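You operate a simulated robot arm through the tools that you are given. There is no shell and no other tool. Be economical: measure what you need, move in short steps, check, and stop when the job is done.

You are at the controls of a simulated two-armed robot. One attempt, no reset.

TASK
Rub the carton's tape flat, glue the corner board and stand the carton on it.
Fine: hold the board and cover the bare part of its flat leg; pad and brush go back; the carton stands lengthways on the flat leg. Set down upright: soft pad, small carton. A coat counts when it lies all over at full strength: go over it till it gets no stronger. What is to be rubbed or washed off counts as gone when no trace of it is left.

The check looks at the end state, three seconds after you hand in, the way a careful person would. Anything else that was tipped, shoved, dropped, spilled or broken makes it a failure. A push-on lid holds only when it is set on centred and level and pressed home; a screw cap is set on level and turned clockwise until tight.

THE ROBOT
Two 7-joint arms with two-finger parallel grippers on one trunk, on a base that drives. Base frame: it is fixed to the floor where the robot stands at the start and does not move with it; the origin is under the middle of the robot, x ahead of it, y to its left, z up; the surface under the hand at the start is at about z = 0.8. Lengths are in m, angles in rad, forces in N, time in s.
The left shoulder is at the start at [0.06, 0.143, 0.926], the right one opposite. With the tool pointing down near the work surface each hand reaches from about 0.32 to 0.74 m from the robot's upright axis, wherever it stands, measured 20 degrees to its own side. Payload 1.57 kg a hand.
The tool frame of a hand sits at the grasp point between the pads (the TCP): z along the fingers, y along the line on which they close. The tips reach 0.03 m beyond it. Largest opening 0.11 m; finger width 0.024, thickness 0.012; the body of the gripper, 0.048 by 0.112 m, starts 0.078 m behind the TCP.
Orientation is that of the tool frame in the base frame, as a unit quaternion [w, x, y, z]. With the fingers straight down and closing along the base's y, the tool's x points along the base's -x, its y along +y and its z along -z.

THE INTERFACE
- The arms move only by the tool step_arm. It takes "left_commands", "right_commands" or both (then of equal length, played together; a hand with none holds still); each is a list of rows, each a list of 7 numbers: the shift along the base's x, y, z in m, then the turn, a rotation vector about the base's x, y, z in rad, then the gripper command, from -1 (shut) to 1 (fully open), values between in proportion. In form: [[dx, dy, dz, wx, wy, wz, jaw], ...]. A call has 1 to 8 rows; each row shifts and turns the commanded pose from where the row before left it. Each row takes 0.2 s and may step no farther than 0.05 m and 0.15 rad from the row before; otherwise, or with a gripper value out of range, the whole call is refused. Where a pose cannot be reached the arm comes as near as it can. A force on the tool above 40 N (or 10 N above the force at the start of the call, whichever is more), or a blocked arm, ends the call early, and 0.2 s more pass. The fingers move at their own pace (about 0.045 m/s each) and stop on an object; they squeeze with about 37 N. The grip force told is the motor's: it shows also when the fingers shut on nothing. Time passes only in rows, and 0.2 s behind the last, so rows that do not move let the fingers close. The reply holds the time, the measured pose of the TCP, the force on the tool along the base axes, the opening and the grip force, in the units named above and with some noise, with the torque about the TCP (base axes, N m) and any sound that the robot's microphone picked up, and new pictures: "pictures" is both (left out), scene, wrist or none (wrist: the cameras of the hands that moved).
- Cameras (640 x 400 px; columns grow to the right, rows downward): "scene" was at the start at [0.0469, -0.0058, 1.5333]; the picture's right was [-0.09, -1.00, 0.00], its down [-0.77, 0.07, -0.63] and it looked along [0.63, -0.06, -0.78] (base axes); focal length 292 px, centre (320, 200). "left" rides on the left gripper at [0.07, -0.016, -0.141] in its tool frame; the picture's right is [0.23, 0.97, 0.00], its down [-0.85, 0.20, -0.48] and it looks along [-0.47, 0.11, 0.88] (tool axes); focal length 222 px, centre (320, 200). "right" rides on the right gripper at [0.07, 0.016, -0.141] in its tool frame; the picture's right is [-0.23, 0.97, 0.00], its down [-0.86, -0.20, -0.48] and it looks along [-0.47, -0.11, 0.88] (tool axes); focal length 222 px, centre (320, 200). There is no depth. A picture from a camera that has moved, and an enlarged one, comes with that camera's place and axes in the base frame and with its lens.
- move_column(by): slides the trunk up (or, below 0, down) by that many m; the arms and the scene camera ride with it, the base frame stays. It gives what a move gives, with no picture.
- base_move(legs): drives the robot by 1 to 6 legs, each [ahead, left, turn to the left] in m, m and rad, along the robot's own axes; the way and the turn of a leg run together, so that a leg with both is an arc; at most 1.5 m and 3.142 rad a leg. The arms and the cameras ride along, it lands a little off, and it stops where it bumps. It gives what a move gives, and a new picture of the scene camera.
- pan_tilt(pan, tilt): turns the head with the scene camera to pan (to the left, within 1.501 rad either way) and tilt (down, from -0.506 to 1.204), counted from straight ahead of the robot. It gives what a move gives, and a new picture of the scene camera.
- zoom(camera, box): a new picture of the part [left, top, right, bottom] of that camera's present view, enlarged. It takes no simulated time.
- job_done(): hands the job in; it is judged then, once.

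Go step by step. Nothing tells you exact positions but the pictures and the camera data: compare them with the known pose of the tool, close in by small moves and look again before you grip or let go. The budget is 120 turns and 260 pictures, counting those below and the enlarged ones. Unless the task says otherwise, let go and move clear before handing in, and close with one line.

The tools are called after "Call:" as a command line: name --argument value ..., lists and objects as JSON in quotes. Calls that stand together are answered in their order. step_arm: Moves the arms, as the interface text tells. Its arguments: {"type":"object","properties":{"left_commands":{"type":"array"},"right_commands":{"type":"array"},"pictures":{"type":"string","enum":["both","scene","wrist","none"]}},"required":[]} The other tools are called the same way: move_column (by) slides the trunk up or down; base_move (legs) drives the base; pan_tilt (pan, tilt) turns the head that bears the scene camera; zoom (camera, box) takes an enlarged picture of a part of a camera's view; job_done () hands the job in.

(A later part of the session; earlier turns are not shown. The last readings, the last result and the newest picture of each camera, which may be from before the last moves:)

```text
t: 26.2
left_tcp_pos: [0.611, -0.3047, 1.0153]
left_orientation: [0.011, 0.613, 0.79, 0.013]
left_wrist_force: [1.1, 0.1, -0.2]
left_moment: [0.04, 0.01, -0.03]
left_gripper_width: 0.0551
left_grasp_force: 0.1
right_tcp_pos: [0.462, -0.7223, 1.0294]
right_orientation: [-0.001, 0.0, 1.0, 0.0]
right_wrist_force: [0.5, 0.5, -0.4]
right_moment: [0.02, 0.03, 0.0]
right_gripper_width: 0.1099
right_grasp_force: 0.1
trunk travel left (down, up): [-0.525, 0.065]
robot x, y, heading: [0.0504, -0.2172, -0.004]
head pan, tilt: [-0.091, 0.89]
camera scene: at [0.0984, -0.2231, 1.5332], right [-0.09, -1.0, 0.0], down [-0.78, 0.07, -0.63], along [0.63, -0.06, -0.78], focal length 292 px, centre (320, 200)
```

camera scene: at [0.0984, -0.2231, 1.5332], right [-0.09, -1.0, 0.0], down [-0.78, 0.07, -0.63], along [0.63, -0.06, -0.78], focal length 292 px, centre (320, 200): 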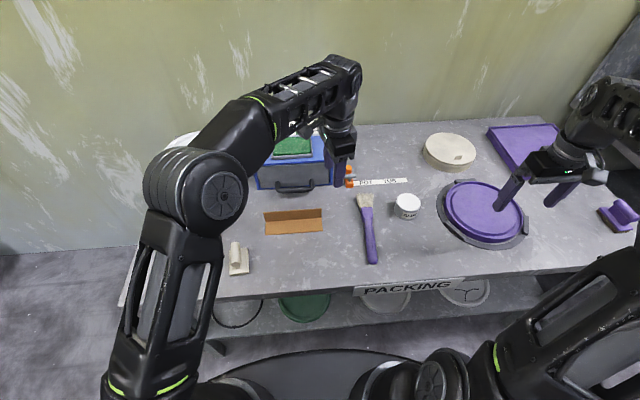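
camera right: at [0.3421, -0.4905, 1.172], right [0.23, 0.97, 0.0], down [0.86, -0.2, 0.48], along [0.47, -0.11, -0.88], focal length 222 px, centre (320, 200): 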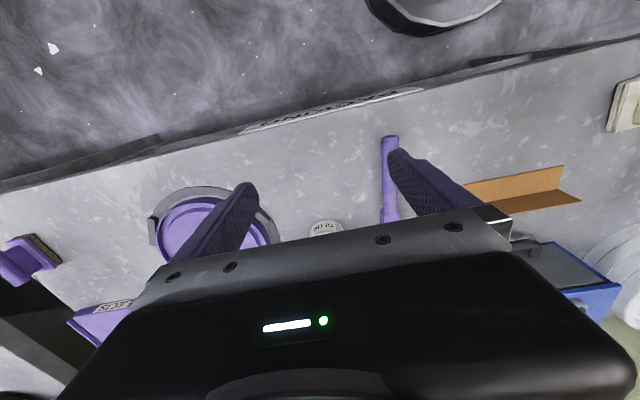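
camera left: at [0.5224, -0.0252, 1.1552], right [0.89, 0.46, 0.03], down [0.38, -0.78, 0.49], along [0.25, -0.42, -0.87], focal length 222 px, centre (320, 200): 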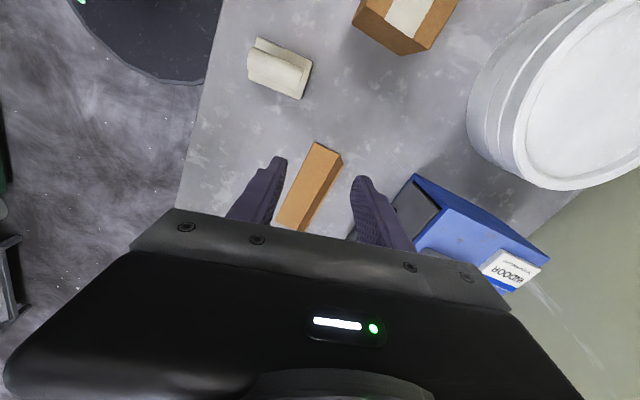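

Call:
step_arm --left_commands '[[0.001, 0.036, -0.004, 0, 0.007, -0.054, 0], [0.001, 0.036, -0.004, 0, 0.007, -0.054, 0], [0.001, 0.036, -0.004, 0, 0.007, -0.054, 0], [0.001, 0.036, -0.004, 0, 0.007, -0.054, 0], [0.001, 0.036, -0.004, 0, 0.007, -0.054, 0], [0, 0, -0.03, 0, 0, 0, 0]]'

Call:
zoom --camera "scene" --box '[220, 180, 420, 290]'

Call:
zoom --camera "left" --box '[220, 60, 420, 240]'

```text
t: 27.6
left_tcp_pos: [0.6156, -0.127, 0.9682]
left_orientation: [0.0, 0.715, 0.699, 0.002]
left_wrist_force: [0.6, -1.2, -0.2]
left_moment: [0.02, 0.03, -0.01]
left_gripper_width: 0.055
left_grasp_force: 0.0
right_tcp_pos: [0.4616, -0.7233, 1.0298]
right_orientation: [-0.001, -0.001, 1.0, 0.0]
right_wrist_force: [-0.9, 0.2, -0.6]
right_moment: [-0.01, 0.01, 0.01]
right_gripper_width: 0.1101
right_grasp_force: 0.0
trunk travel left (down, up): [-0.525, 0.065]
robot x, y, heading: [0.048, -0.2158, -0.003]
head pan, tilt: [-0.091, 0.89]
camera scene: at [0.0966, -0.2234, 1.5333], right [-0.09, -1.0, 0.0], down [-0.77, 0.07, -0.63], along [0.63, -0.06, -0.78], focal length 292 px, centre (320, 200)
camera left: at [0.601, -0.0573, 1.1086], right [0.98, 0.21, 0.0], down [0.18, -0.86, 0.48], along [0.1, -0.47, -0.88], focal length 222 px, centre (320, 200)
```

scene: 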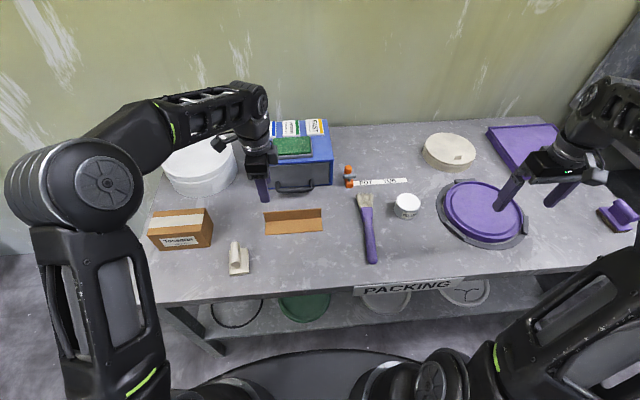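
left: 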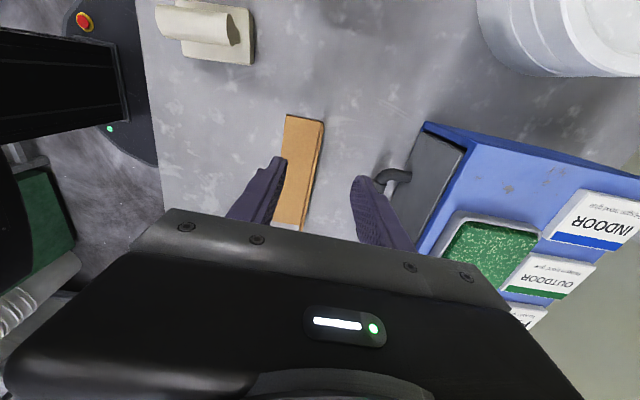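

```text
3.20 times, centred on (320, 235) of scene
camera zoom: at [0.0966, -0.2234, 1.5333], right [-0.09, -1.0, 0.0], down [-0.77, 0.07, -0.63], along [0.63, -0.06, -0.78], focal length 935 px, centre (320, 88)
```

zoom: 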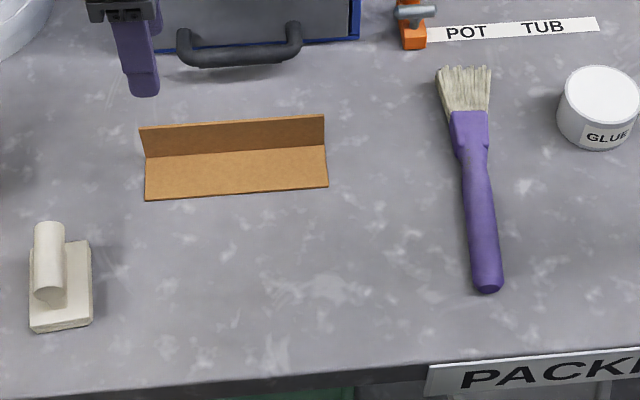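

```text
2.22 times, centred on (320, 150) of left
camera zoom: at [0.601, -0.0573, 1.1086], right [0.98, 0.21, 0.0], down [0.18, -0.86, 0.48], along [0.1, -0.47, -0.88], focal length 494 px, centre (320, 311)
```

zoom: 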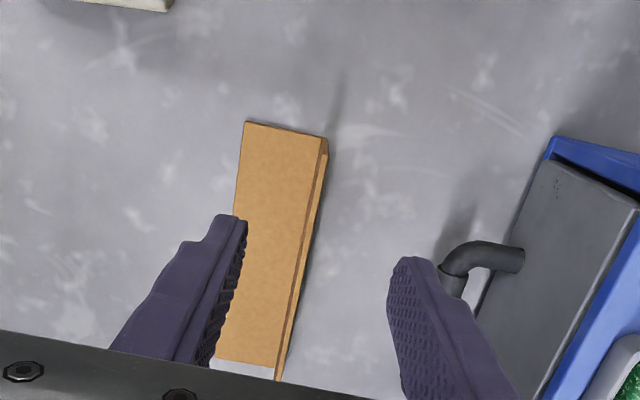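

The upright leg's plane is at x≈0.615 and the hand is centred over it. Descending so the tips overlap its upper ~1.7 cm, then closing.

Call:
step_arm --left_commands '[[0, 0.008, -0.04, 0, 0, 0, 0], [0, 0, -0.04, 0, 0, 0, 0], [0, 0, -0.026, 0, 0, 0, 0]]' --pictures "wrist"

Call:
zoom --camera "scene" --box '[220, 170, 340, 250]'

```text
t: 28.4
left_tcp_pos: [0.616, -0.1162, 0.859]
left_orientation: [-0.001, 0.714, 0.7, 0.001]
left_wrist_force: [0.2, -0.4, 0.7]
left_moment: [0.02, -0.01, -0.03]
left_gripper_width: 0.0549
left_grasp_force: 0.1
right_tcp_pos: [0.4619, -0.7224, 1.029]
right_orientation: [0.0, 0.0, 1.0, 0.0]
right_wrist_force: [0.1, -0.8, 0.1]
right_moment: [-0.01, 0.02, -0.01]
right_gripper_width: 0.1101
right_grasp_force: 0.0
trunk travel left (down, up): [-0.525, 0.065]
robot x, y, heading: [0.0465, -0.2157, -0.0]
head pan, tilt: [-0.091, 0.89]
camera left: at [0.6004, -0.0464, 0.9989], right [0.98, 0.21, 0.0], down [0.18, -0.86, 0.48], along [0.1, -0.47, -0.88], focal length 222 px, centre (320, 200)
```

left: 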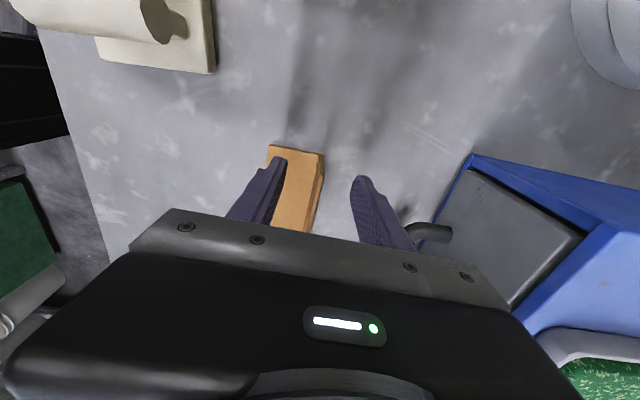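

```text
5.00 times, centred on (280, 210) of scene
camera zoom: at [0.0965, -0.2228, 1.5333], right [-0.09, -1.0, 0.0], down [-0.77, 0.07, -0.63], along [0.63, -0.06, -0.78], focal length 1461 px, centre (520, 150)
```

zoom: 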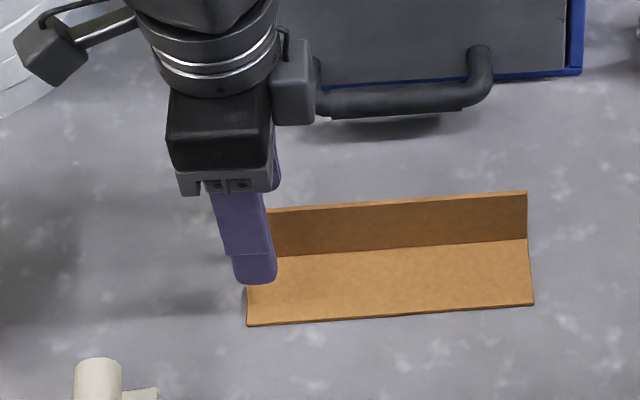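

Call:
step_arm --left_commands '[[0, 0, 0, 0, 0, 0, -0.6], [0, 0, 0, 0, 0, 0, -1], [0, 0, 0, 0, 0, 0, -1], [0, 0, 0, 0, 0, 0, -1]]' --pictures "wrist"

Call:
zoom --camera "scene" --box '[220, 170, 340, 250]'

```text
t: 29.4
left_tcp_pos: [0.6159, -0.1167, 0.859]
left_orientation: [0.001, 0.714, 0.7, 0.001]
left_wrist_force: [0.8, 0.1, 0.3]
left_moment: [0.0, 0.02, 0.03]
left_gripper_width: 0.003
left_grasp_force: 20.2
right_tcp_pos: [0.4622, -0.7214, 1.0303]
right_orientation: [0.0, 0.0, 1.0, 0.0]
right_wrist_force: [0.1, 0.8, 0.1]
right_moment: [0.02, -0.03, -0.03]
right_gripper_width: 0.1101
right_grasp_force: 0.1
trunk travel left (down, up): [-0.525, 0.065]
robot x, y, heading: [0.0493, -0.2167, -0.0]
head pan, tilt: [-0.091, 0.89]
camera left: at [0.6002, -0.0466, 0.9995], right [0.98, 0.21, 0.0], down [0.18, -0.86, 0.48], along [0.1, -0.47, -0.88], focal length 222 px, centre (320, 200)
```

left: 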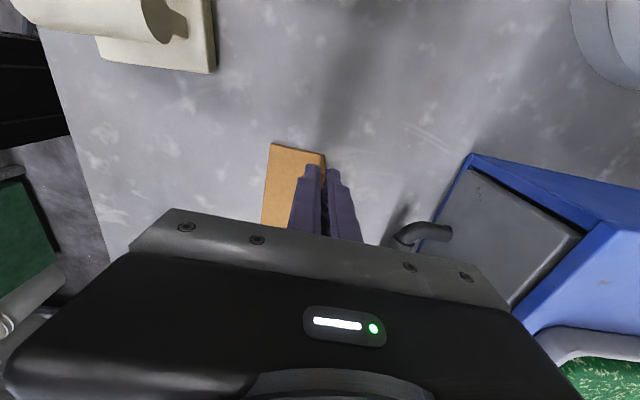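

```text
5.00 times, centred on (280, 210) of scene
camera zoom: at [0.0961, -0.2229, 1.5333], right [-0.09, -1.0, 0.0], down [-0.77, 0.07, -0.63], along [0.63, -0.06, -0.78], focal length 1461 px, centre (520, 150)
```

zoom: 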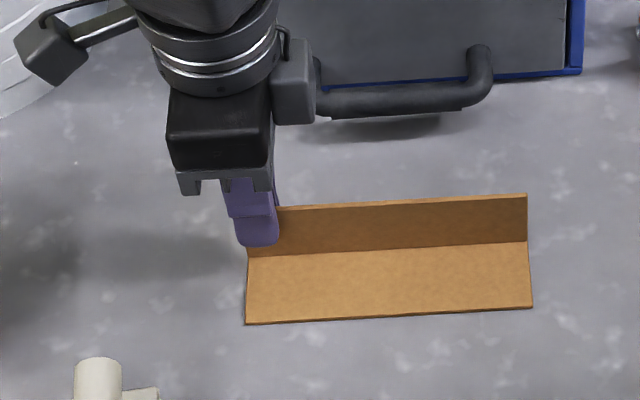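

The board is held (3 mm thick), with finger tips well above the flat leg. Now I'll bring the right hand over the brush handle, slightly tilted.

Call:
step_arm --right_commands '[[0.0117, 0.045, 0, 0, 0, -0.05, 0.1], [0.0117, 0.045, 0, 0, 0, -0.05, 0.1], [0.0117, 0.045, 0, -0.005, -0.05, 0, 0.1], [0.0117, 0.045, 0, -0.005, -0.05, 0, 0.1], [0.0117, 0.045, 0, -0.005, -0.05, 0, 0.1], [0.0117, 0.045, 0, -0.005, -0.05, 0, 0.1], [0.0117, 0.045, 0, -0.005, -0.05, 0, 0.1], [0, 0, -0.05, 0, 0, 0, 0.1]]'

Call:
zoom --camera "scene" --box '[320, 180, 440, 270]'

```text
t: 31.2
left_tcp_pos: [0.6151, -0.1171, 0.8593]
left_orientation: [0.001, 0.714, 0.7, 0.002]
left_wrist_force: [0.4, -0.2, 0.2]
left_moment: [0.03, 0.0, 0.02]
left_gripper_width: 0.0027
left_grasp_force: 24.0
right_tcp_pos: [0.5444, -0.405, 0.9776]
right_orientation: [0.126, 0.05, 0.991, -0.006]
right_wrist_force: [0.6, -1.0, 0.2]
right_moment: [-0.01, 0.01, 0.02]
right_gripper_width: 0.0605
right_grasp_force: 0.0
trunk travel left (down, up): [-0.525, 0.065]
robot x, y, heading: [0.0508, -0.2188, -0.005]
head pan, tilt: [-0.091, 0.89]
camera scene: at [0.0966, -0.2231, 1.5333], right [-0.09, -1.0, 0.0], down [-0.77, 0.07, -0.63], along [0.63, -0.06, -0.78], focal length 292 px, centre (320, 200)
camera right: at [0.4442, -0.3792, 1.0986], right [0.32, 0.95, 0.06], down [0.69, -0.27, 0.68], along [0.66, -0.17, -0.73], focal length 222 px, centre (320, 200)
```

scene: 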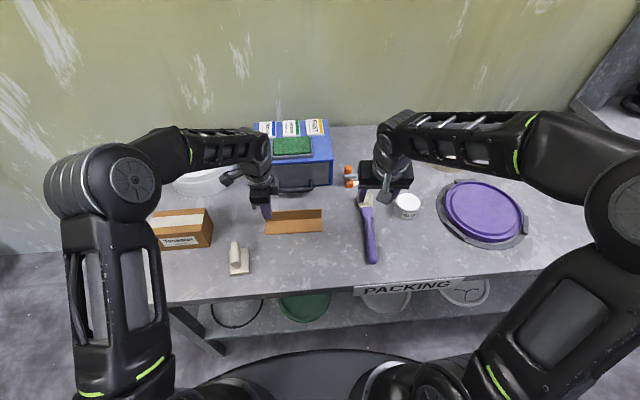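
right: 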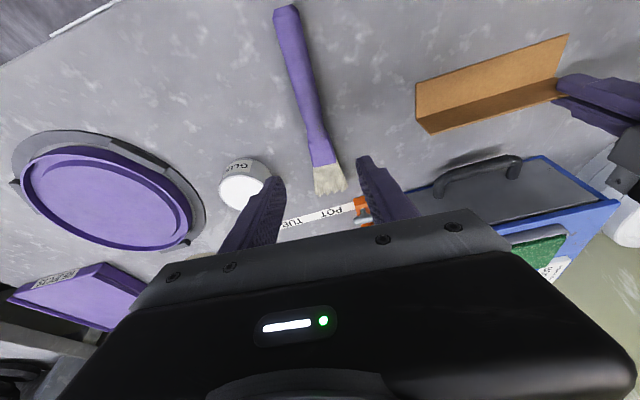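

```text
4.44 times, centred on (380, 225) of scene
camera zoom: at [0.0966, -0.2231, 1.5333], right [-0.09, -1.0, 0.0], down [-0.77, 0.07, -0.63], along [0.63, -0.06, -0.78], focal length 1299 px, centre (53, 89)
```

zoom: 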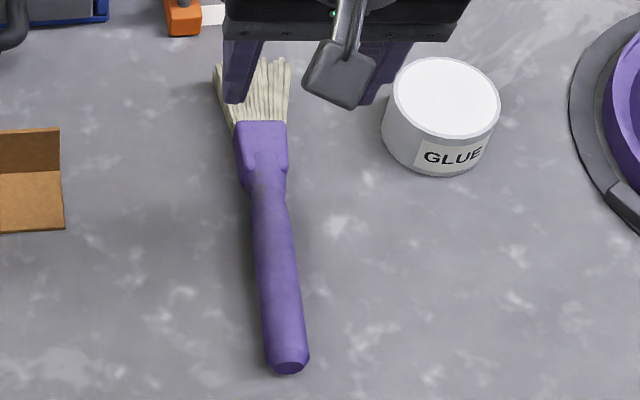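

Call:
step_arm --right_commands '[[0, -0.004, -0.045, 0, 0, 0, 0.1], [0, 0, -0.045, 0, 0, 0, 0.1], [0, 0, -0.04, 0, 0, 0, 0.1], [0, 0, -0.008, 0, 0, 0, 0.1]]' --pictures "wrist"

Call:
zoom --camera "right" --box '[200, 60, 420, 260]'

Call:
zoom --camera "scene" --box '[330, 180, 430, 270]'

```text
t: 32.2
left_tcp_pos: [0.6147, -0.1164, 0.8589]
left_orientation: [0.0, 0.714, 0.7, 0.001]
left_wrist_force: [0.8, -0.2, -0.1]
left_moment: [0.03, 0.03, 0.04]
left_gripper_width: 0.003
left_grasp_force: 24.0
right_tcp_pos: [0.5447, -0.4107, 0.8427]
right_orientation: [0.125, 0.049, 0.991, -0.007]
right_wrist_force: [-0.1, 0.3, -1.0]
right_moment: [-0.01, 0.03, 0.02]
right_gripper_width: 0.0604
right_grasp_force: 0.0
trunk travel left (down, up): [-0.525, 0.065]
robot x, y, heading: [0.0482, -0.2148, 0.002]
head pan, tilt: [-0.091, 0.89]
camera right: at [0.4451, -0.3843, 0.9626], right [0.32, 0.95, 0.06], down [0.69, -0.27, 0.68], along [0.66, -0.17, -0.73], focal length 222 px, centre (320, 200)
```

right: 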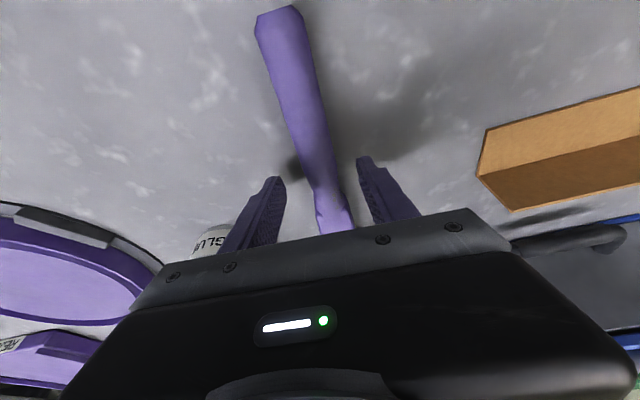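

```text
2.00 times, centred on (310, 160) of right
camera zoom: at [0.4451, -0.3843, 0.9626], right [0.32, 0.95, 0.06], down [0.69, -0.27, 0.68], along [0.66, -0.17, -0.73], focal length 444 px, centre (340, 280)
```

zoom: 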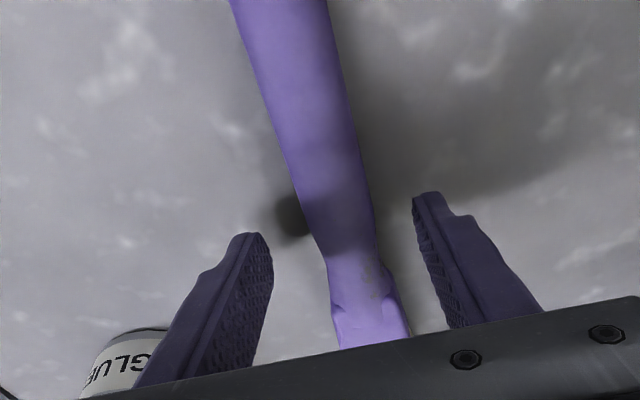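

```text
4.44 times, centred on (380, 225) of scene
camera zoom: at [0.0962, -0.2228, 1.5333], right [-0.09, -1.0, 0.0], down [-0.77, 0.07, -0.63], along [0.63, -0.06, -0.78], focal length 1299 px, centre (53, 89)
```

zoom: 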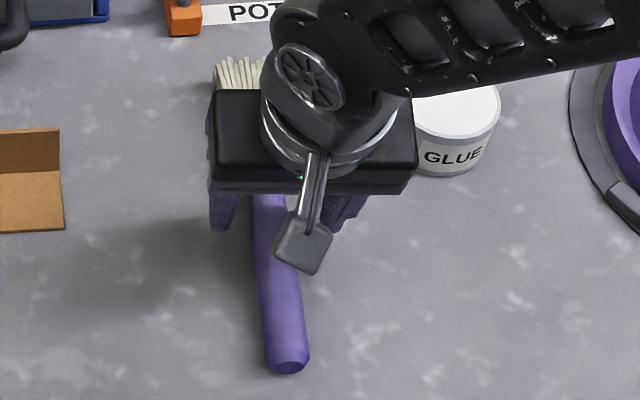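

Call:
step_arm --right_commands '[[0, 0.001, -0.004, 0, 0, 0, 0.1], [0, 0, -0.0025, 0, 0, 0, 0.1], [0, 0, 0, 0, 0, 0, -1], [0, 0, 0, 0, 0, 0, -1], [0, 0, 0, 0, 0, 0, -1]]' --pictures "wrist"

Call:
zoom --camera "right" --box '[200, 60, 420, 260]'

```text
t: 33.4
left_tcp_pos: [0.6157, -0.1166, 0.8596]
left_orientation: [0.0, 0.714, 0.7, 0.001]
left_wrist_force: [0.2, 0.1, -0.7]
left_moment: [0.01, 0.02, 0.02]
left_gripper_width: 0.0027
left_grasp_force: 24.3
right_tcp_pos: [0.5443, -0.4094, 0.8353]
right_orientation: [0.124, 0.05, 0.991, -0.006]
right_wrist_force: [-0.5, -0.1, 0.1]
right_moment: [-0.03, 0.0, 0.05]
right_gripper_width: 0.0262
right_grasp_force: 21.2
trunk travel left (down, up): [-0.525, 0.065]
robot x, y, heading: [0.0471, -0.215, -0.005]
head pan, tilt: [-0.091, 0.89]
camera right: at [0.4442, -0.3839, 0.9564], right [0.32, 0.95, 0.06], down [0.69, -0.27, 0.68], along [0.66, -0.17, -0.74], focal length 222 px, centre (320, 200)
```

right: 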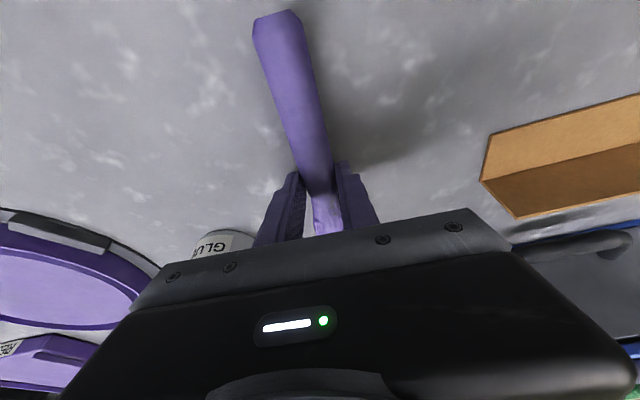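

```text
2.00 times, centred on (310, 160) of right
camera zoom: at [0.4442, -0.3839, 0.9564], right [0.32, 0.95, 0.06], down [0.69, -0.27, 0.68], along [0.66, -0.17, -0.74], focal length 444 px, centre (340, 280)
```

zoom: 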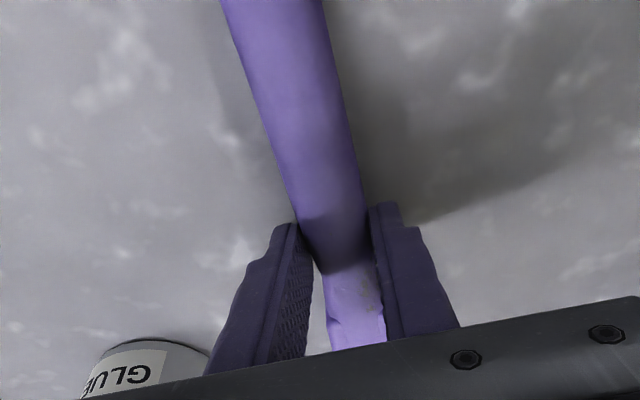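

Brush gripped. Lifting straight up, then pitching the bristles downward.

Call:
step_arm --right_commands '[[0, 0, 0.04, 0, 0, 0, -1], [0, 0, 0.045, 0, 0, 0, -1], [0, 0, 0.045, 0, 0, 0, -1], [-0.01, 0, 0.04, 0.014, 0.139, 0, -1], [-0.01, 0, 0, 0.014, 0.139, 0, -1], [-0.01, 0, 0, 0.014, 0.139, 0, -1], [-0.01, 0, 0, 0.014, 0.139, 0, -1], [-0.01, 0, 0, 0.014, 0.139, 0, -1]]'

Call:
zoom --camera "scene" --box '[310, 130, 450, 240]'

```text
t: 35.2
left_tcp_pos: [0.6149, -0.1171, 0.8585]
left_orientation: [0.001, 0.714, 0.7, 0.001]
left_wrist_force: [0.1, 0.0, -0.7]
left_moment: [0.02, 0.0, -0.01]
left_gripper_width: 0.0028
left_grasp_force: 23.9
right_tcp_pos: [0.4952, -0.4147, 0.9892]
right_orientation: [-0.156, 0.041, 0.987, 0.005]
right_wrist_force: [-0.3, 0.4, 0.2]
right_moment: [0.02, 0.05, -0.03]
right_gripper_width: 0.0258
right_grasp_force: 37.2
right hand out of reach, approached as far as the arm can: row 7, 8
trunk travel left (down, up): [-0.525, 0.065]
robot x, y, heading: [0.0483, -0.2161, -0.001]
head pan, tilt: [-0.091, 0.89]
camera scene: at [0.0967, -0.222, 1.5333], right [-0.09, -1.0, 0.0], down [-0.77, 0.07, -0.63], along [0.63, -0.06, -0.78], focal length 292 px, centre (320, 200)
camera right: at [0.4742, -0.3965, 1.1456], right [0.3, 0.95, -0.07], down [0.94, -0.28, 0.19], along [0.16, -0.13, -0.98], focal length 222 px, centre (320, 200)
```

scene: 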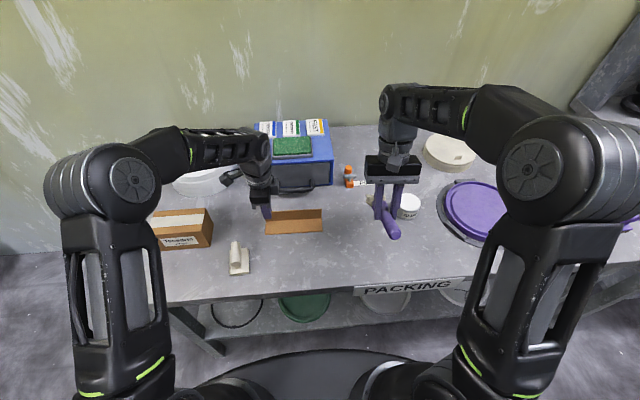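
right: 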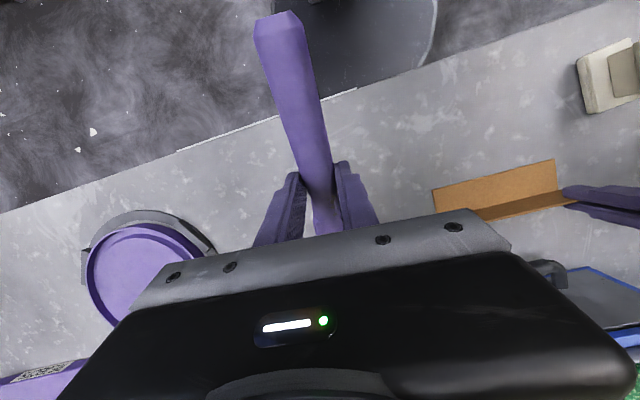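

```text
3.64 times, centred on (380, 185) of scene
camera zoom: at [0.0967, -0.222, 1.5333], right [-0.09, -1.0, 0.0], down [-0.77, 0.07, -0.63], along [0.63, -0.06, -0.78], focal length 1062 px, centre (102, 254)
```

zoom: 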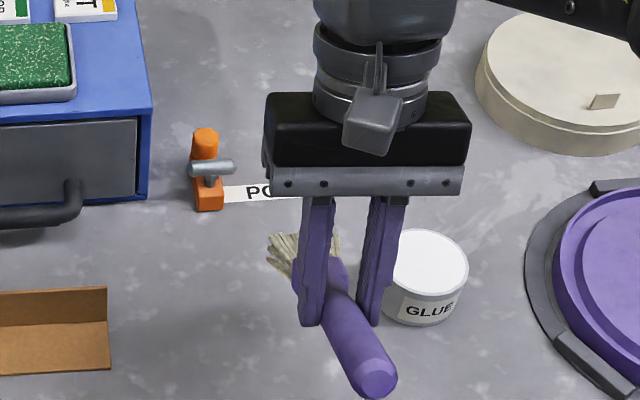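

The brush is rigid in the hand at ~32° pitch, which is enough. Tip offset from TCP ≈ (0.112,-0.012,-0.10). Moving the tip over the pot.

Call:
step_arm --right_commands '[[0.007, -0.04, 0, 0, 0, 0, -1], [0.007, -0.04, 0, 0, 0, 0, -1], [0.007, -0.039, 0, 0, 0, 0, -1]]' --pictures "scene"

Call:
zoom --camera "scene" --box '[340, 150, 460, 240]'

Call:
zoom --camera "left" --box '[0, 0, 640, 400]'

```text
t: 36.0
left_tcp_pos: [0.6161, -0.1171, 0.8599]
left_orientation: [0.0, 0.715, 0.7, 0.002]
left_wrist_force: [0.1, -0.6, 0.4]
left_moment: [-0.05, 0.02, 0.03]
left_gripper_width: 0.003
left_grasp_force: 24.3
right_tcp_pos: [0.51, -0.4957, 0.9896]
right_orientation: [-0.154, 0.041, 0.987, 0.005]
right_wrist_force: [-0.5, 0.1, -0.5]
right_moment: [0.02, -0.02, 0.01]
right_gripper_width: 0.0256
right_grasp_force: 37.5
right hand out of reach, approached as far as the arm can: row 3
trunk travel left (down, up): [-0.525, 0.065]
robot x, y, heading: [0.0499, -0.2137, 0.001]
head pan, tilt: [-0.091, 0.89]
camera scene: at [0.0962, -0.2235, 1.5333], right [-0.09, -1.0, 0.0], down [-0.77, 0.07, -0.63], along [0.63, -0.06, -0.78], focal length 292 px, centre (320, 200)
```

scene: 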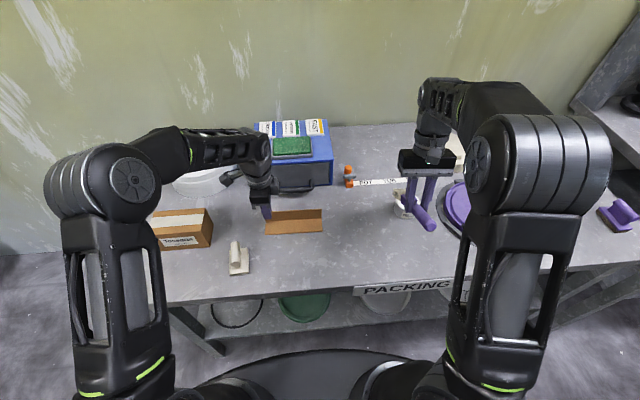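

```text
4.44 times, centred on (400, 195) of scene
camera zoom: at [0.0962, -0.2235, 1.5333], right [-0.09, -1.0, 0.0], down [-0.77, 0.07, -0.63], along [0.63, -0.06, -0.78], focal length 1299 px, centre (-36, 222)
```

zoom: 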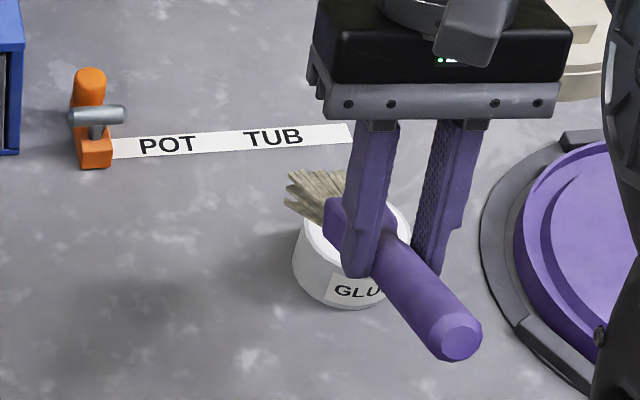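

```text
1.00 times, centred on (320, 200) of left (not enlarged: the box is as wide or as high as the picture)
camera zoom: at [0.6002, -0.0471, 0.9995], right [0.98, 0.21, 0.0], down [0.18, -0.86, 0.48], along [0.1, -0.47, -0.88], focal length 222 px, centre (320, 200)
```

zoom: 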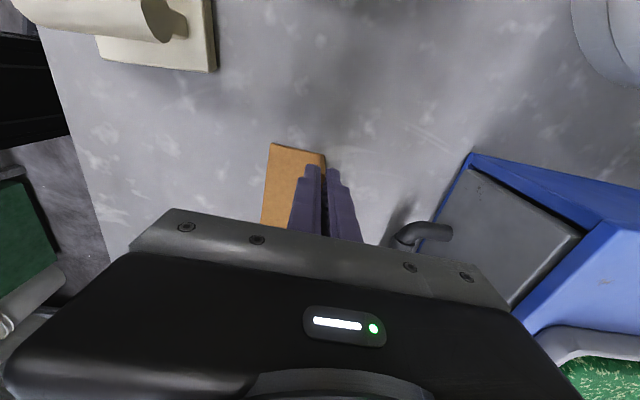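

Call:
step_arm --right_commands '[[0, 0, -0.03, 0, 0, 0, -1], [0.002, -0.02, 0, 0, 0, 0, -1], [0.002, -0.016, 0, 0, 0, 0, -1]]' --pictures "none"

Call:
zoom --camera "scene" --box '[360, 160, 460, 240]'

```text
t: 36.8
left_tcp_pos: [0.6154, -0.1168, 0.8584]
left_orientation: [0.0, 0.714, 0.7, 0.002]
left_wrist_force: [0.1, 0.0, -0.4]
left_moment: [0.04, 0.01, 0.01]
left_gripper_width: 0.0029
left_grasp_force: 24.0
right_tcp_pos: [0.5152, -0.5306, 0.9582]
right_orientation: [-0.155, 0.042, 0.987, 0.005]
right_wrist_force: [0.3, -0.7, -1.3]
right_moment: [-0.01, 0.02, -0.01]
right_gripper_width: 0.0255
right_grasp_force: 37.3
trunk travel left (down, up): [-0.525, 0.065]
robot x, y, heading: [0.0493, -0.2165, -0.0]
head pan, tilt: [-0.091, 0.89]
```

```text
5.00 times, centred on (410, 200) of scene
camera zoom: at [0.0963, -0.2232, 1.5333], right [-0.09, -1.0, 0.0], down [-0.77, 0.07, -0.63], along [0.63, -0.06, -0.78], focal length 1461 px, centre (-130, 200)
```

zoom: 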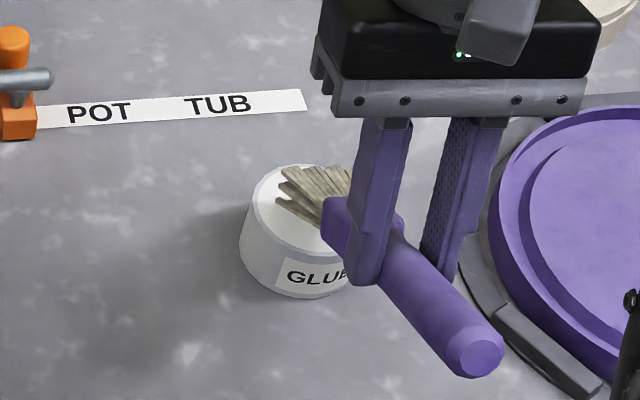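

Reached; the bristles are over the pot. Dipping gently.

Call:
step_arm --right_commands '[[0, 0, -0.01, 0, 0, 0, -1], [0, 0, -0.008, 0, 0, 0, -1], [0, 0, -0.006, 0, 0, 0, -1]]' --pictures "none"

Call:
zoom --camera "scene" --box '[360, 160, 460, 240]'

```text
t: 37.6
left_tcp_pos: [0.6125, -0.1163, 0.8596]
left_orientation: [0.0, 0.715, 0.7, 0.0]
left_wrist_force: [-0.1, 0.1, 0.9]
left_moment: [0.0, -0.02, 0.0]
left_gripper_width: 0.0028
left_grasp_force: 24.0
right_tcp_pos: [0.515, -0.5317, 0.9322]
right_orientation: [-0.153, 0.041, 0.987, 0.005]
right_wrist_force: [-2.3, 0.7, 9.6]
right_moment: [0.05, -0.79, 0.09]
right_gripper_width: 0.0257
right_grasp_force: 37.8
trunk travel left (down, up): [-0.525, 0.065]
robot x, y, heading: [0.0504, -0.2184, 0.003]
head pan, tilt: [-0.091, 0.89]
```

```text
5.00 times, centred on (410, 200) of scene
camera zoom: at [0.0946, -0.222, 1.5334], right [-0.09, -1.0, 0.0], down [-0.77, 0.07, -0.63], along [0.63, -0.06, -0.78], focal length 1461 px, centre (-130, 200)
```

zoom: 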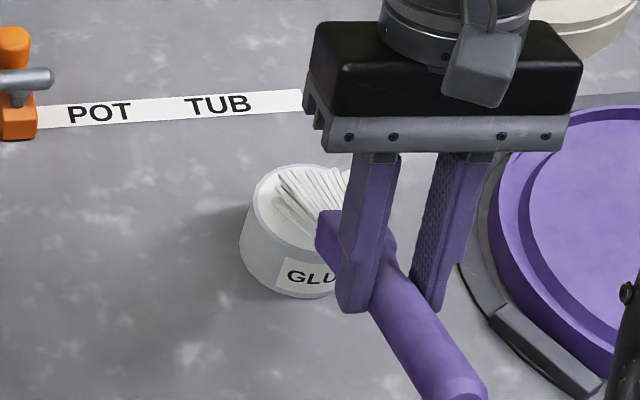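

The bristles are loaded white. I'll raise the brush, and re-grip the board with the left hand tilted away to the left so both hands have room.

Call:
step_arm --right_commands '[[0, 0, 0.015, 0, 0, 0, -1], [0, 0, 0.015, 0, 0, 0, -1], [0, 0, 0.01, 0, 0, 0, -1], [0, 0, 0, 0, 0, 0, -1], [0, 0, 0, 0, 0, 0, -1], [0, 0, 0, 0, 0, 0, -1], [0, 0, 0, 0, 0, 0, -1], [0, 0, 0, 0, 0, 0, -1]]' --left_commands '[[0, 0, 0, 0, 0, 0, -0.5], [0, 0, 0, 0, 0, 0, -0.5], [0, 0.002, 0, -0.15, 0, 0, -0.5], [0, 0.002, 0, -0.15, 0, 0, -0.5], [0, 0.002, 0, -0.15, 0, 0, -0.5], [0, 0.002, 0, -0.15, 0, 0, -0.5], [0, 0, -0.003, 0, 0, 0, -0.5], [0, 0, 0, 0, 0, 0, -0.5]]'

Call:
zoom --camera "scene" --box '[220, 150, 360, 250]'

Call:
zoom --camera "scene" --box '[360, 160, 460, 240]'

```text
t: 39.4
left_tcp_pos: [0.6157, -0.1085, 0.8552]
left_orientation: [0.211, 0.682, 0.669, -0.207]
left_wrist_force: [-0.7, -0.1, -0.8]
left_moment: [0.01, 0.01, 0.01]
left_gripper_width: 0.0275
left_grasp_force: 0.0
right_tcp_pos: [0.5175, -0.5327, 0.9733]
right_orientation: [-0.155, 0.04, 0.987, 0.005]
right_wrist_force: [0.8, 0.0, -0.8]
right_moment: [-0.01, 0.01, 0.02]
right_gripper_width: 0.0259
right_grasp_force: 36.7
trunk travel left (down, up): [-0.525, 0.065]
robot x, y, heading: [0.0491, -0.218, 0.004]
head pan, tilt: [-0.091, 0.89]
camera scene: at [0.0962, -0.2227, 1.5333], right [-0.09, -1.0, 0.0], down [-0.77, 0.07, -0.63], along [0.63, -0.06, -0.78], focal length 292 px, centre (320, 200)
camera right: at [0.4962, -0.5145, 1.13], right [0.3, 0.95, -0.07], down [0.94, -0.28, 0.19], along [0.16, -0.13, -0.98], focal length 222 px, centre (320, 200)
camera left: at [0.5998, 0.0296, 0.9327], right [0.98, 0.17, -0.12], down [0.18, -0.44, 0.88], along [0.1, -0.88, -0.46], focal length 222 px, centre (320, 200)
```

scene: 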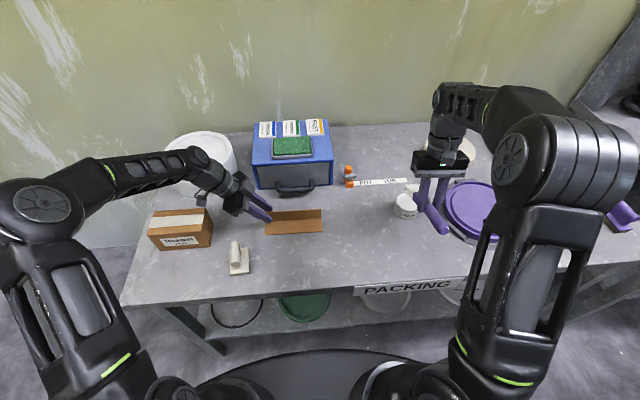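
right: 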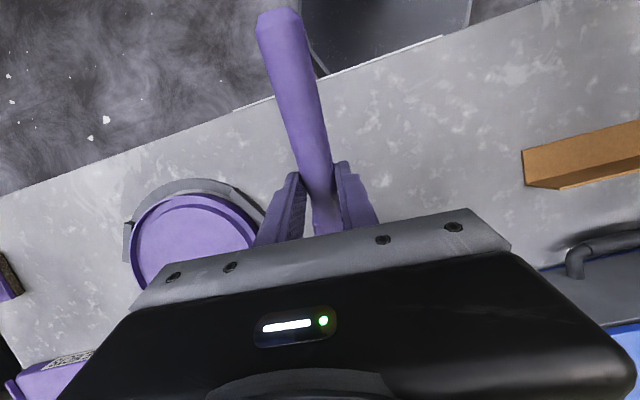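
left: 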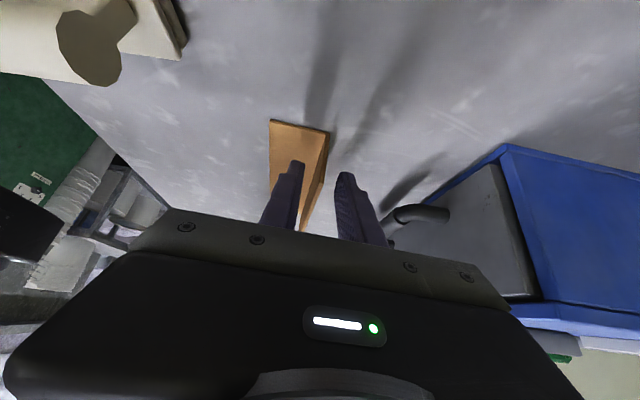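

```text
4.00 times, centred on (290, 200) of scene
camera zoom: at [0.0962, -0.2227, 1.5333], right [-0.09, -1.0, 0.0], down [-0.77, 0.07, -0.63], along [0.63, -0.06, -0.78], focal length 1169 px, centre (440, 200)
```

zoom: 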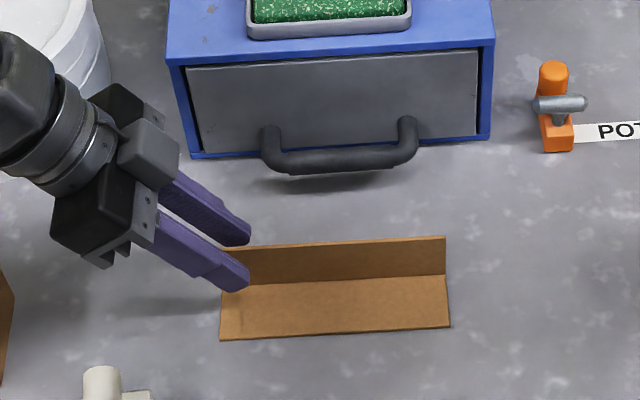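

```text
5.00 times, centred on (410, 200) of scene
camera zoom: at [0.0962, -0.2227, 1.5333], right [-0.09, -1.0, 0.0], down [-0.77, 0.07, -0.63], along [0.63, -0.06, -0.78], focal length 1461 px, centre (-130, 200)
```

zoom: 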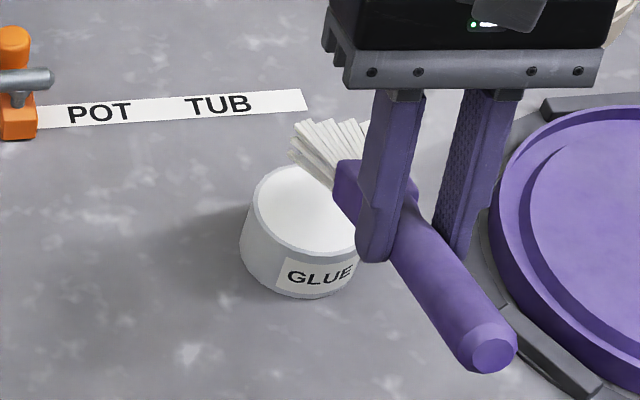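

Call:
step_arm --right_commands '[[-0.0047, 0.0488, 0, 0, 0, 0.1, -1], [-0.0047, 0.0488, 0, 0, 0, 0.1, -1], [-0.0047, 0.0488, 0, 0, 0, 0.1, -1], [-0.0047, 0.0488, 0, 0, 0, 0.1, -1], [-0.0047, 0.0488, 0, 0, 0, 0.1, -1]]' --left_commands '[[0, 0, 0, 0, 0, 0, -1], [0, 0, 0, 0, 0, 0, -1], [0, 0, 0, 0, 0, 0, -1], [0, 0, 0, 0, 0, 0, -1], [0, 0, 0, 0, 0, 0, -1]]' --pictures "scene"

Call:
zoom --camera "scene" --box '[220, 150, 380, 260]'

Call:
zoom --camera "left" --box '[200, 60, 440, 240]'

```text
t: 40.6
left_tcp_pos: [0.6136, -0.1074, 0.856]
left_orientation: [0.211, 0.683, 0.669, -0.206]
left_wrist_force: [-0.6, 1.1, 4.5]
left_moment: [-0.13, 0.25, -0.06]
left_gripper_width: 0.0028
left_grasp_force: 24.7
right_tcp_pos: [0.4977, -0.2848, 0.9725]
right_orientation: [-0.152, -0.204, 0.967, -0.035]
right_wrist_force: [1.1, 0.3, -1.2]
right_moment: [-0.04, 0.04, -0.02]
right_gripper_width: 0.0258
right_grasp_force: 36.9
trunk travel left (down, up): [-0.525, 0.065]
robot x, y, heading: [0.0494, -0.2162, 0.0]
head pan, tilt: [-0.091, 0.89]
camera scene: at [0.096, -0.222, 1.5333], right [-0.09, -1.0, 0.0], down [-0.77, 0.07, -0.63], along [0.63, -0.06, -0.78], focal length 292 px, centre (320, 200)
```

scene: 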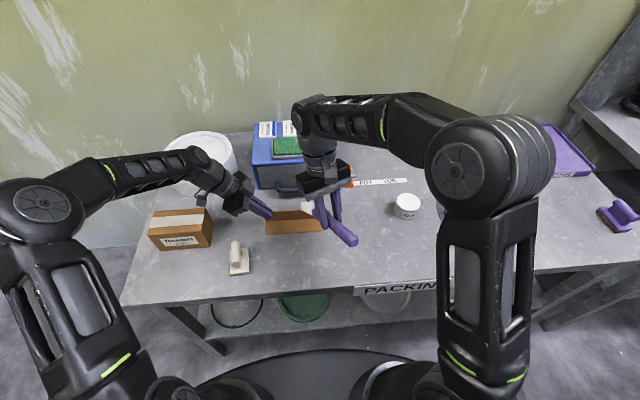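

```text
3.64 times, centred on (300, 205) of scene
camera zoom: at [0.096, -0.222, 1.5333], right [-0.09, -1.0, 0.0], down [-0.77, 0.07, -0.63], along [0.63, -0.06, -0.78], focal length 1062 px, centre (393, 182)
```

zoom: 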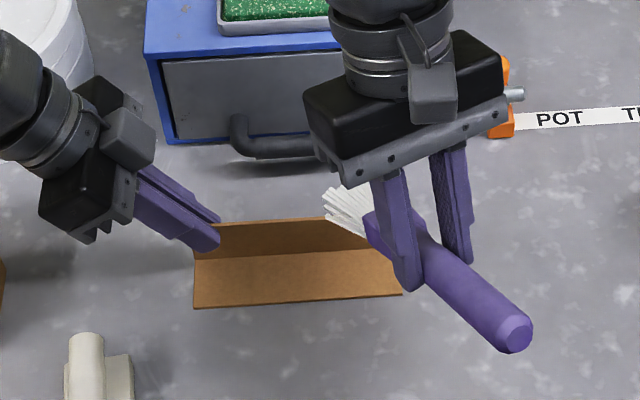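

```text
2.22 times, centred on (320, 150) of left
camera zoom: at [0.5997, 0.0297, 0.933], right [0.98, 0.17, -0.12], down [0.18, -0.44, 0.88], along [0.1, -0.88, -0.46], focal length 494 px, centre (320, 311)
```

zoom: 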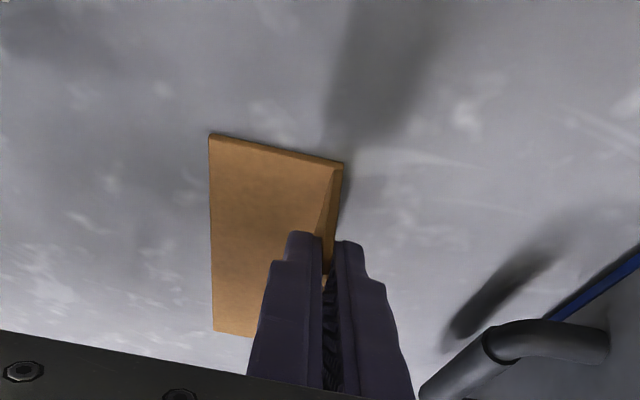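

Left grip is firm. Lowering the brush over the right part of the flat leg.

Call:
step_arm --right_commands '[[-0.008, 0, -0.03, 0, 0, 0, -1], [0, 0, -0.02, 0, 0, 0, -1], [0, 0, -0.008, 0, 0, 0, -1]]' --pictures "none"

Call:
zoom --camera "scene" --box '[250, 170, 350, 250]'

Call:
zoom --camera "left" --box '[200, 60, 440, 240]'

```text
t: 41.4
left_tcp_pos: [0.6143, -0.1086, 0.8573]
left_orientation: [0.211, 0.682, 0.67, -0.205]
left_wrist_force: [0.9, 0.0, 3.9]
left_moment: [-0.08, 0.2, 0.03]
left_gripper_width: 0.0026
left_grasp_force: 24.2
right_tcp_pos: [0.4838, -0.287, 0.9166]
right_orientation: [-0.151, -0.205, 0.966, -0.034]
right_wrist_force: [-0.4, -0.1, -0.7]
right_moment: [0.01, -0.01, -0.01]
right_gripper_width: 0.0256
right_grasp_force: 37.0
trunk travel left (down, up): [-0.525, 0.065]
robot x, y, heading: [0.0515, -0.2182, -0.0]
head pan, tilt: [-0.091, 0.89]
```

```text
5.00 times, centred on (300, 210) of scene
camera zoom: at [0.096, -0.2228, 1.5333], right [-0.09, -1.0, 0.0], down [-0.77, 0.07, -0.63], along [0.63, -0.06, -0.78], focal length 1461 px, centre (420, 150)
```

zoom: 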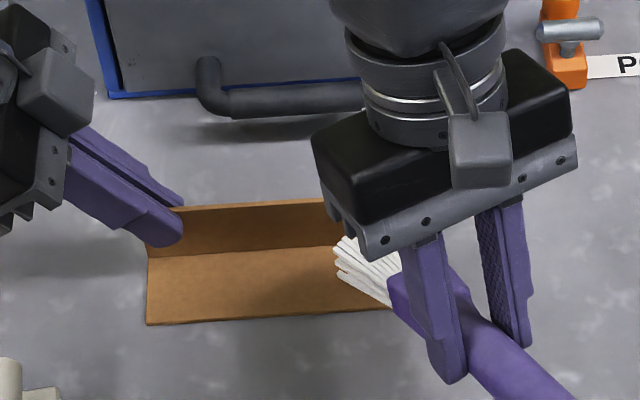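

```text
2.22 times, centred on (320, 150) of left
camera zoom: at [0.5997, 0.0292, 0.933], right [0.98, 0.17, -0.12], down [0.18, -0.44, 0.88], along [0.1, -0.88, -0.46], focal length 494 px, centre (320, 311)
```

zoom: 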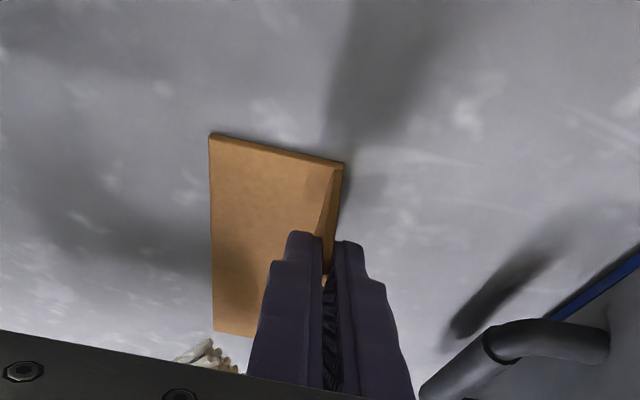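

Call:
step_arm --right_commands '[[0, 0, -0.006, 0, 0, 0, -1], [0, 0, -0.005, 0, 0, 0, -1], [0, 0, -0.004, 0, 0, 0, -1]]' --pictures "none"

```text
t: 42.2
left_tcp_pos: [0.6146, -0.1093, 0.8572]
left_orientation: [0.21, 0.683, 0.669, -0.206]
left_wrist_force: [0.5, -0.1, 4.5]
left_moment: [-0.05, 0.17, 0.03]
left_gripper_width: 0.0028
left_grasp_force: 24.6
right_tcp_pos: [0.4849, -0.2866, 0.901]
right_orientation: [-0.151, -0.205, 0.967, -0.033]
right_wrist_force: [-0.3, 0.3, -0.1]
right_moment: [0.0, 0.01, -0.02]
right_gripper_width: 0.0257
right_grasp_force: 37.1
trunk travel left (down, up): [-0.525, 0.065]
robot x, y, heading: [0.0471, -0.2145, -0.006]
head pan, tilt: [-0.091, 0.89]
```

Call:
step_arm --right_commands '[[0, 0, -0.003, 0, 0, 0, -1], [0, 0, -0.002, 0, 0, 0, -1], [0, 0, -0.002, 0, 0, 0, -1]]' --pictures "none"

Call:
zoom --camera "scene" --box '[250, 170, 350, 250]'

```text
t: 43.0
left_tcp_pos: [0.6137, -0.1087, 0.8578]
left_orientation: [0.211, 0.683, 0.669, -0.206]
left_wrist_force: [-0.2, 0.0, 4.2]
left_moment: [-0.06, 0.17, 0.0]
left_gripper_width: 0.0029
left_grasp_force: 24.1
right_tcp_pos: [0.4833, -0.2872, 0.8931]
right_orientation: [-0.151, -0.204, 0.967, -0.034]
right_wrist_force: [0.7, -0.3, -0.7]
right_moment: [0.02, 0.0, 0.01]
right_gripper_width: 0.0259
right_grasp_force: 37.6
trunk travel left (down, up): [-0.525, 0.065]
robot x, y, heading: [0.049, -0.219, -0.001]
head pan, tilt: [-0.091, 0.89]
```

```text
5.00 times, centred on (300, 210) of scene
camera zoom: at [0.0959, -0.2228, 1.5333], right [-0.09, -1.0, 0.0], down [-0.77, 0.07, -0.63], along [0.63, -0.06, -0.78], focal length 1461 px, centre (420, 150)
```

zoom: 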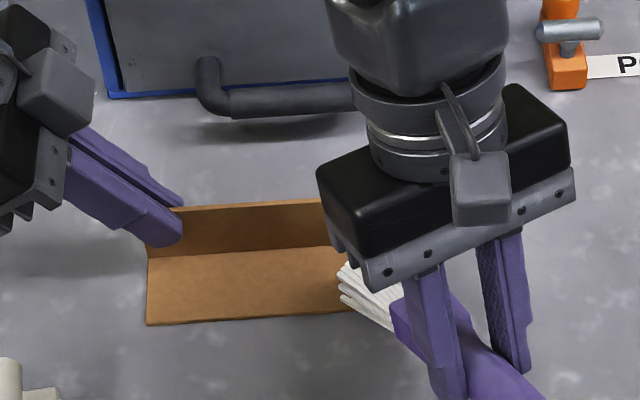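

Call:
step_arm --right_commands '[[0, 0, -0.002, 0, 0, 0, -1], [0, 0, -0.002, 0, 0, 0, -1], [0, 0, -0.002, 0, 0, 0, -1]]' --pictures "none"

```text
t: 43.8
left_tcp_pos: [0.6138, -0.1078, 0.8567]
left_orientation: [0.21, 0.683, 0.669, -0.206]
left_wrist_force: [3.1, 1.3, -0.7]
left_moment: [0.25, 0.06, 0.15]
left_gripper_width: 0.003
left_grasp_force: 24.2
right_tcp_pos: [0.4844, -0.2878, 0.8871]
right_orientation: [-0.152, -0.204, 0.967, -0.034]
right_wrist_force: [-4.5, -2.2, 11.0]
right_moment: [0.34, -0.81, -0.04]
right_gripper_width: 0.0256
right_grasp_force: 37.4
trunk travel left (down, up): [-0.525, 0.065]
robot x, y, heading: [0.0495, -0.2152, -0.002]
head pan, tilt: [-0.091, 0.89]
```

Contact. Easing slightly and stroking left along the leg.

Call:
step_arm --right_commands '[[0, -0.005, 0.001, 0, 0, 0, -1], [0, 0.025, 0, 0, 0, 0, -1], [0, 0.025, 0, 0, 0, 0, -1], [0, 0.025, 0, 0, 0, 0, -1]]' --pictures "none"

Call:
zoom --camera "scene" --box '[250, 170, 350, 250]'

Call:
zoom --camera "left" --box '[200, 60, 440, 240]'

```text
t: 44.8
left_tcp_pos: [0.6141, -0.1083, 0.8562]
left_orientation: [0.212, 0.682, 0.669, -0.206]
left_wrist_force: [0.3, 2.2, 2.9]
left_moment: [-0.25, 0.16, 0.07]
left_gripper_width: 0.0028
left_grasp_force: 24.4
right_tcp_pos: [0.4853, -0.2183, 0.8875]
right_orientation: [-0.151, -0.203, 0.967, -0.034]
right_wrist_force: [0.6, -0.6, 2.9]
right_moment: [0.15, -0.34, -0.05]
right_gripper_width: 0.0254
right_grasp_force: 37.5
trunk travel left (down, up): [-0.525, 0.065]
robot x, y, heading: [0.0475, -0.2182, -0.003]
head pan, tilt: [-0.091, 0.89]
```

```text
5.00 times, centred on (300, 210) of scene
camera zoom: at [0.0958, -0.2226, 1.5333], right [-0.09, -1.0, 0.0], down [-0.77, 0.07, -0.63], along [0.63, -0.06, -0.78], focal length 1461 px, centre (420, 150)
```

zoom: 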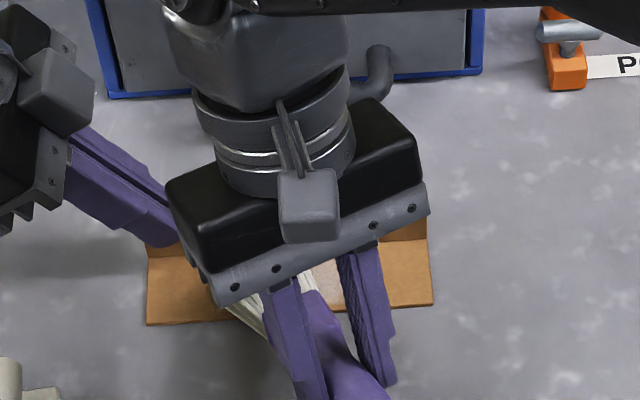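

```text
2.22 times, centred on (320, 150) of left
camera zoom: at [0.5996, 0.0293, 0.933], right [0.98, 0.17, -0.12], down [0.18, -0.44, 0.88], along [0.1, -0.88, -0.46], focal length 494 px, centre (320, 311)
```

zoom: 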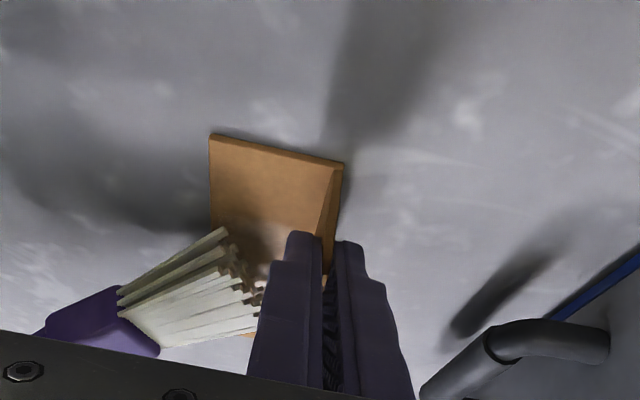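

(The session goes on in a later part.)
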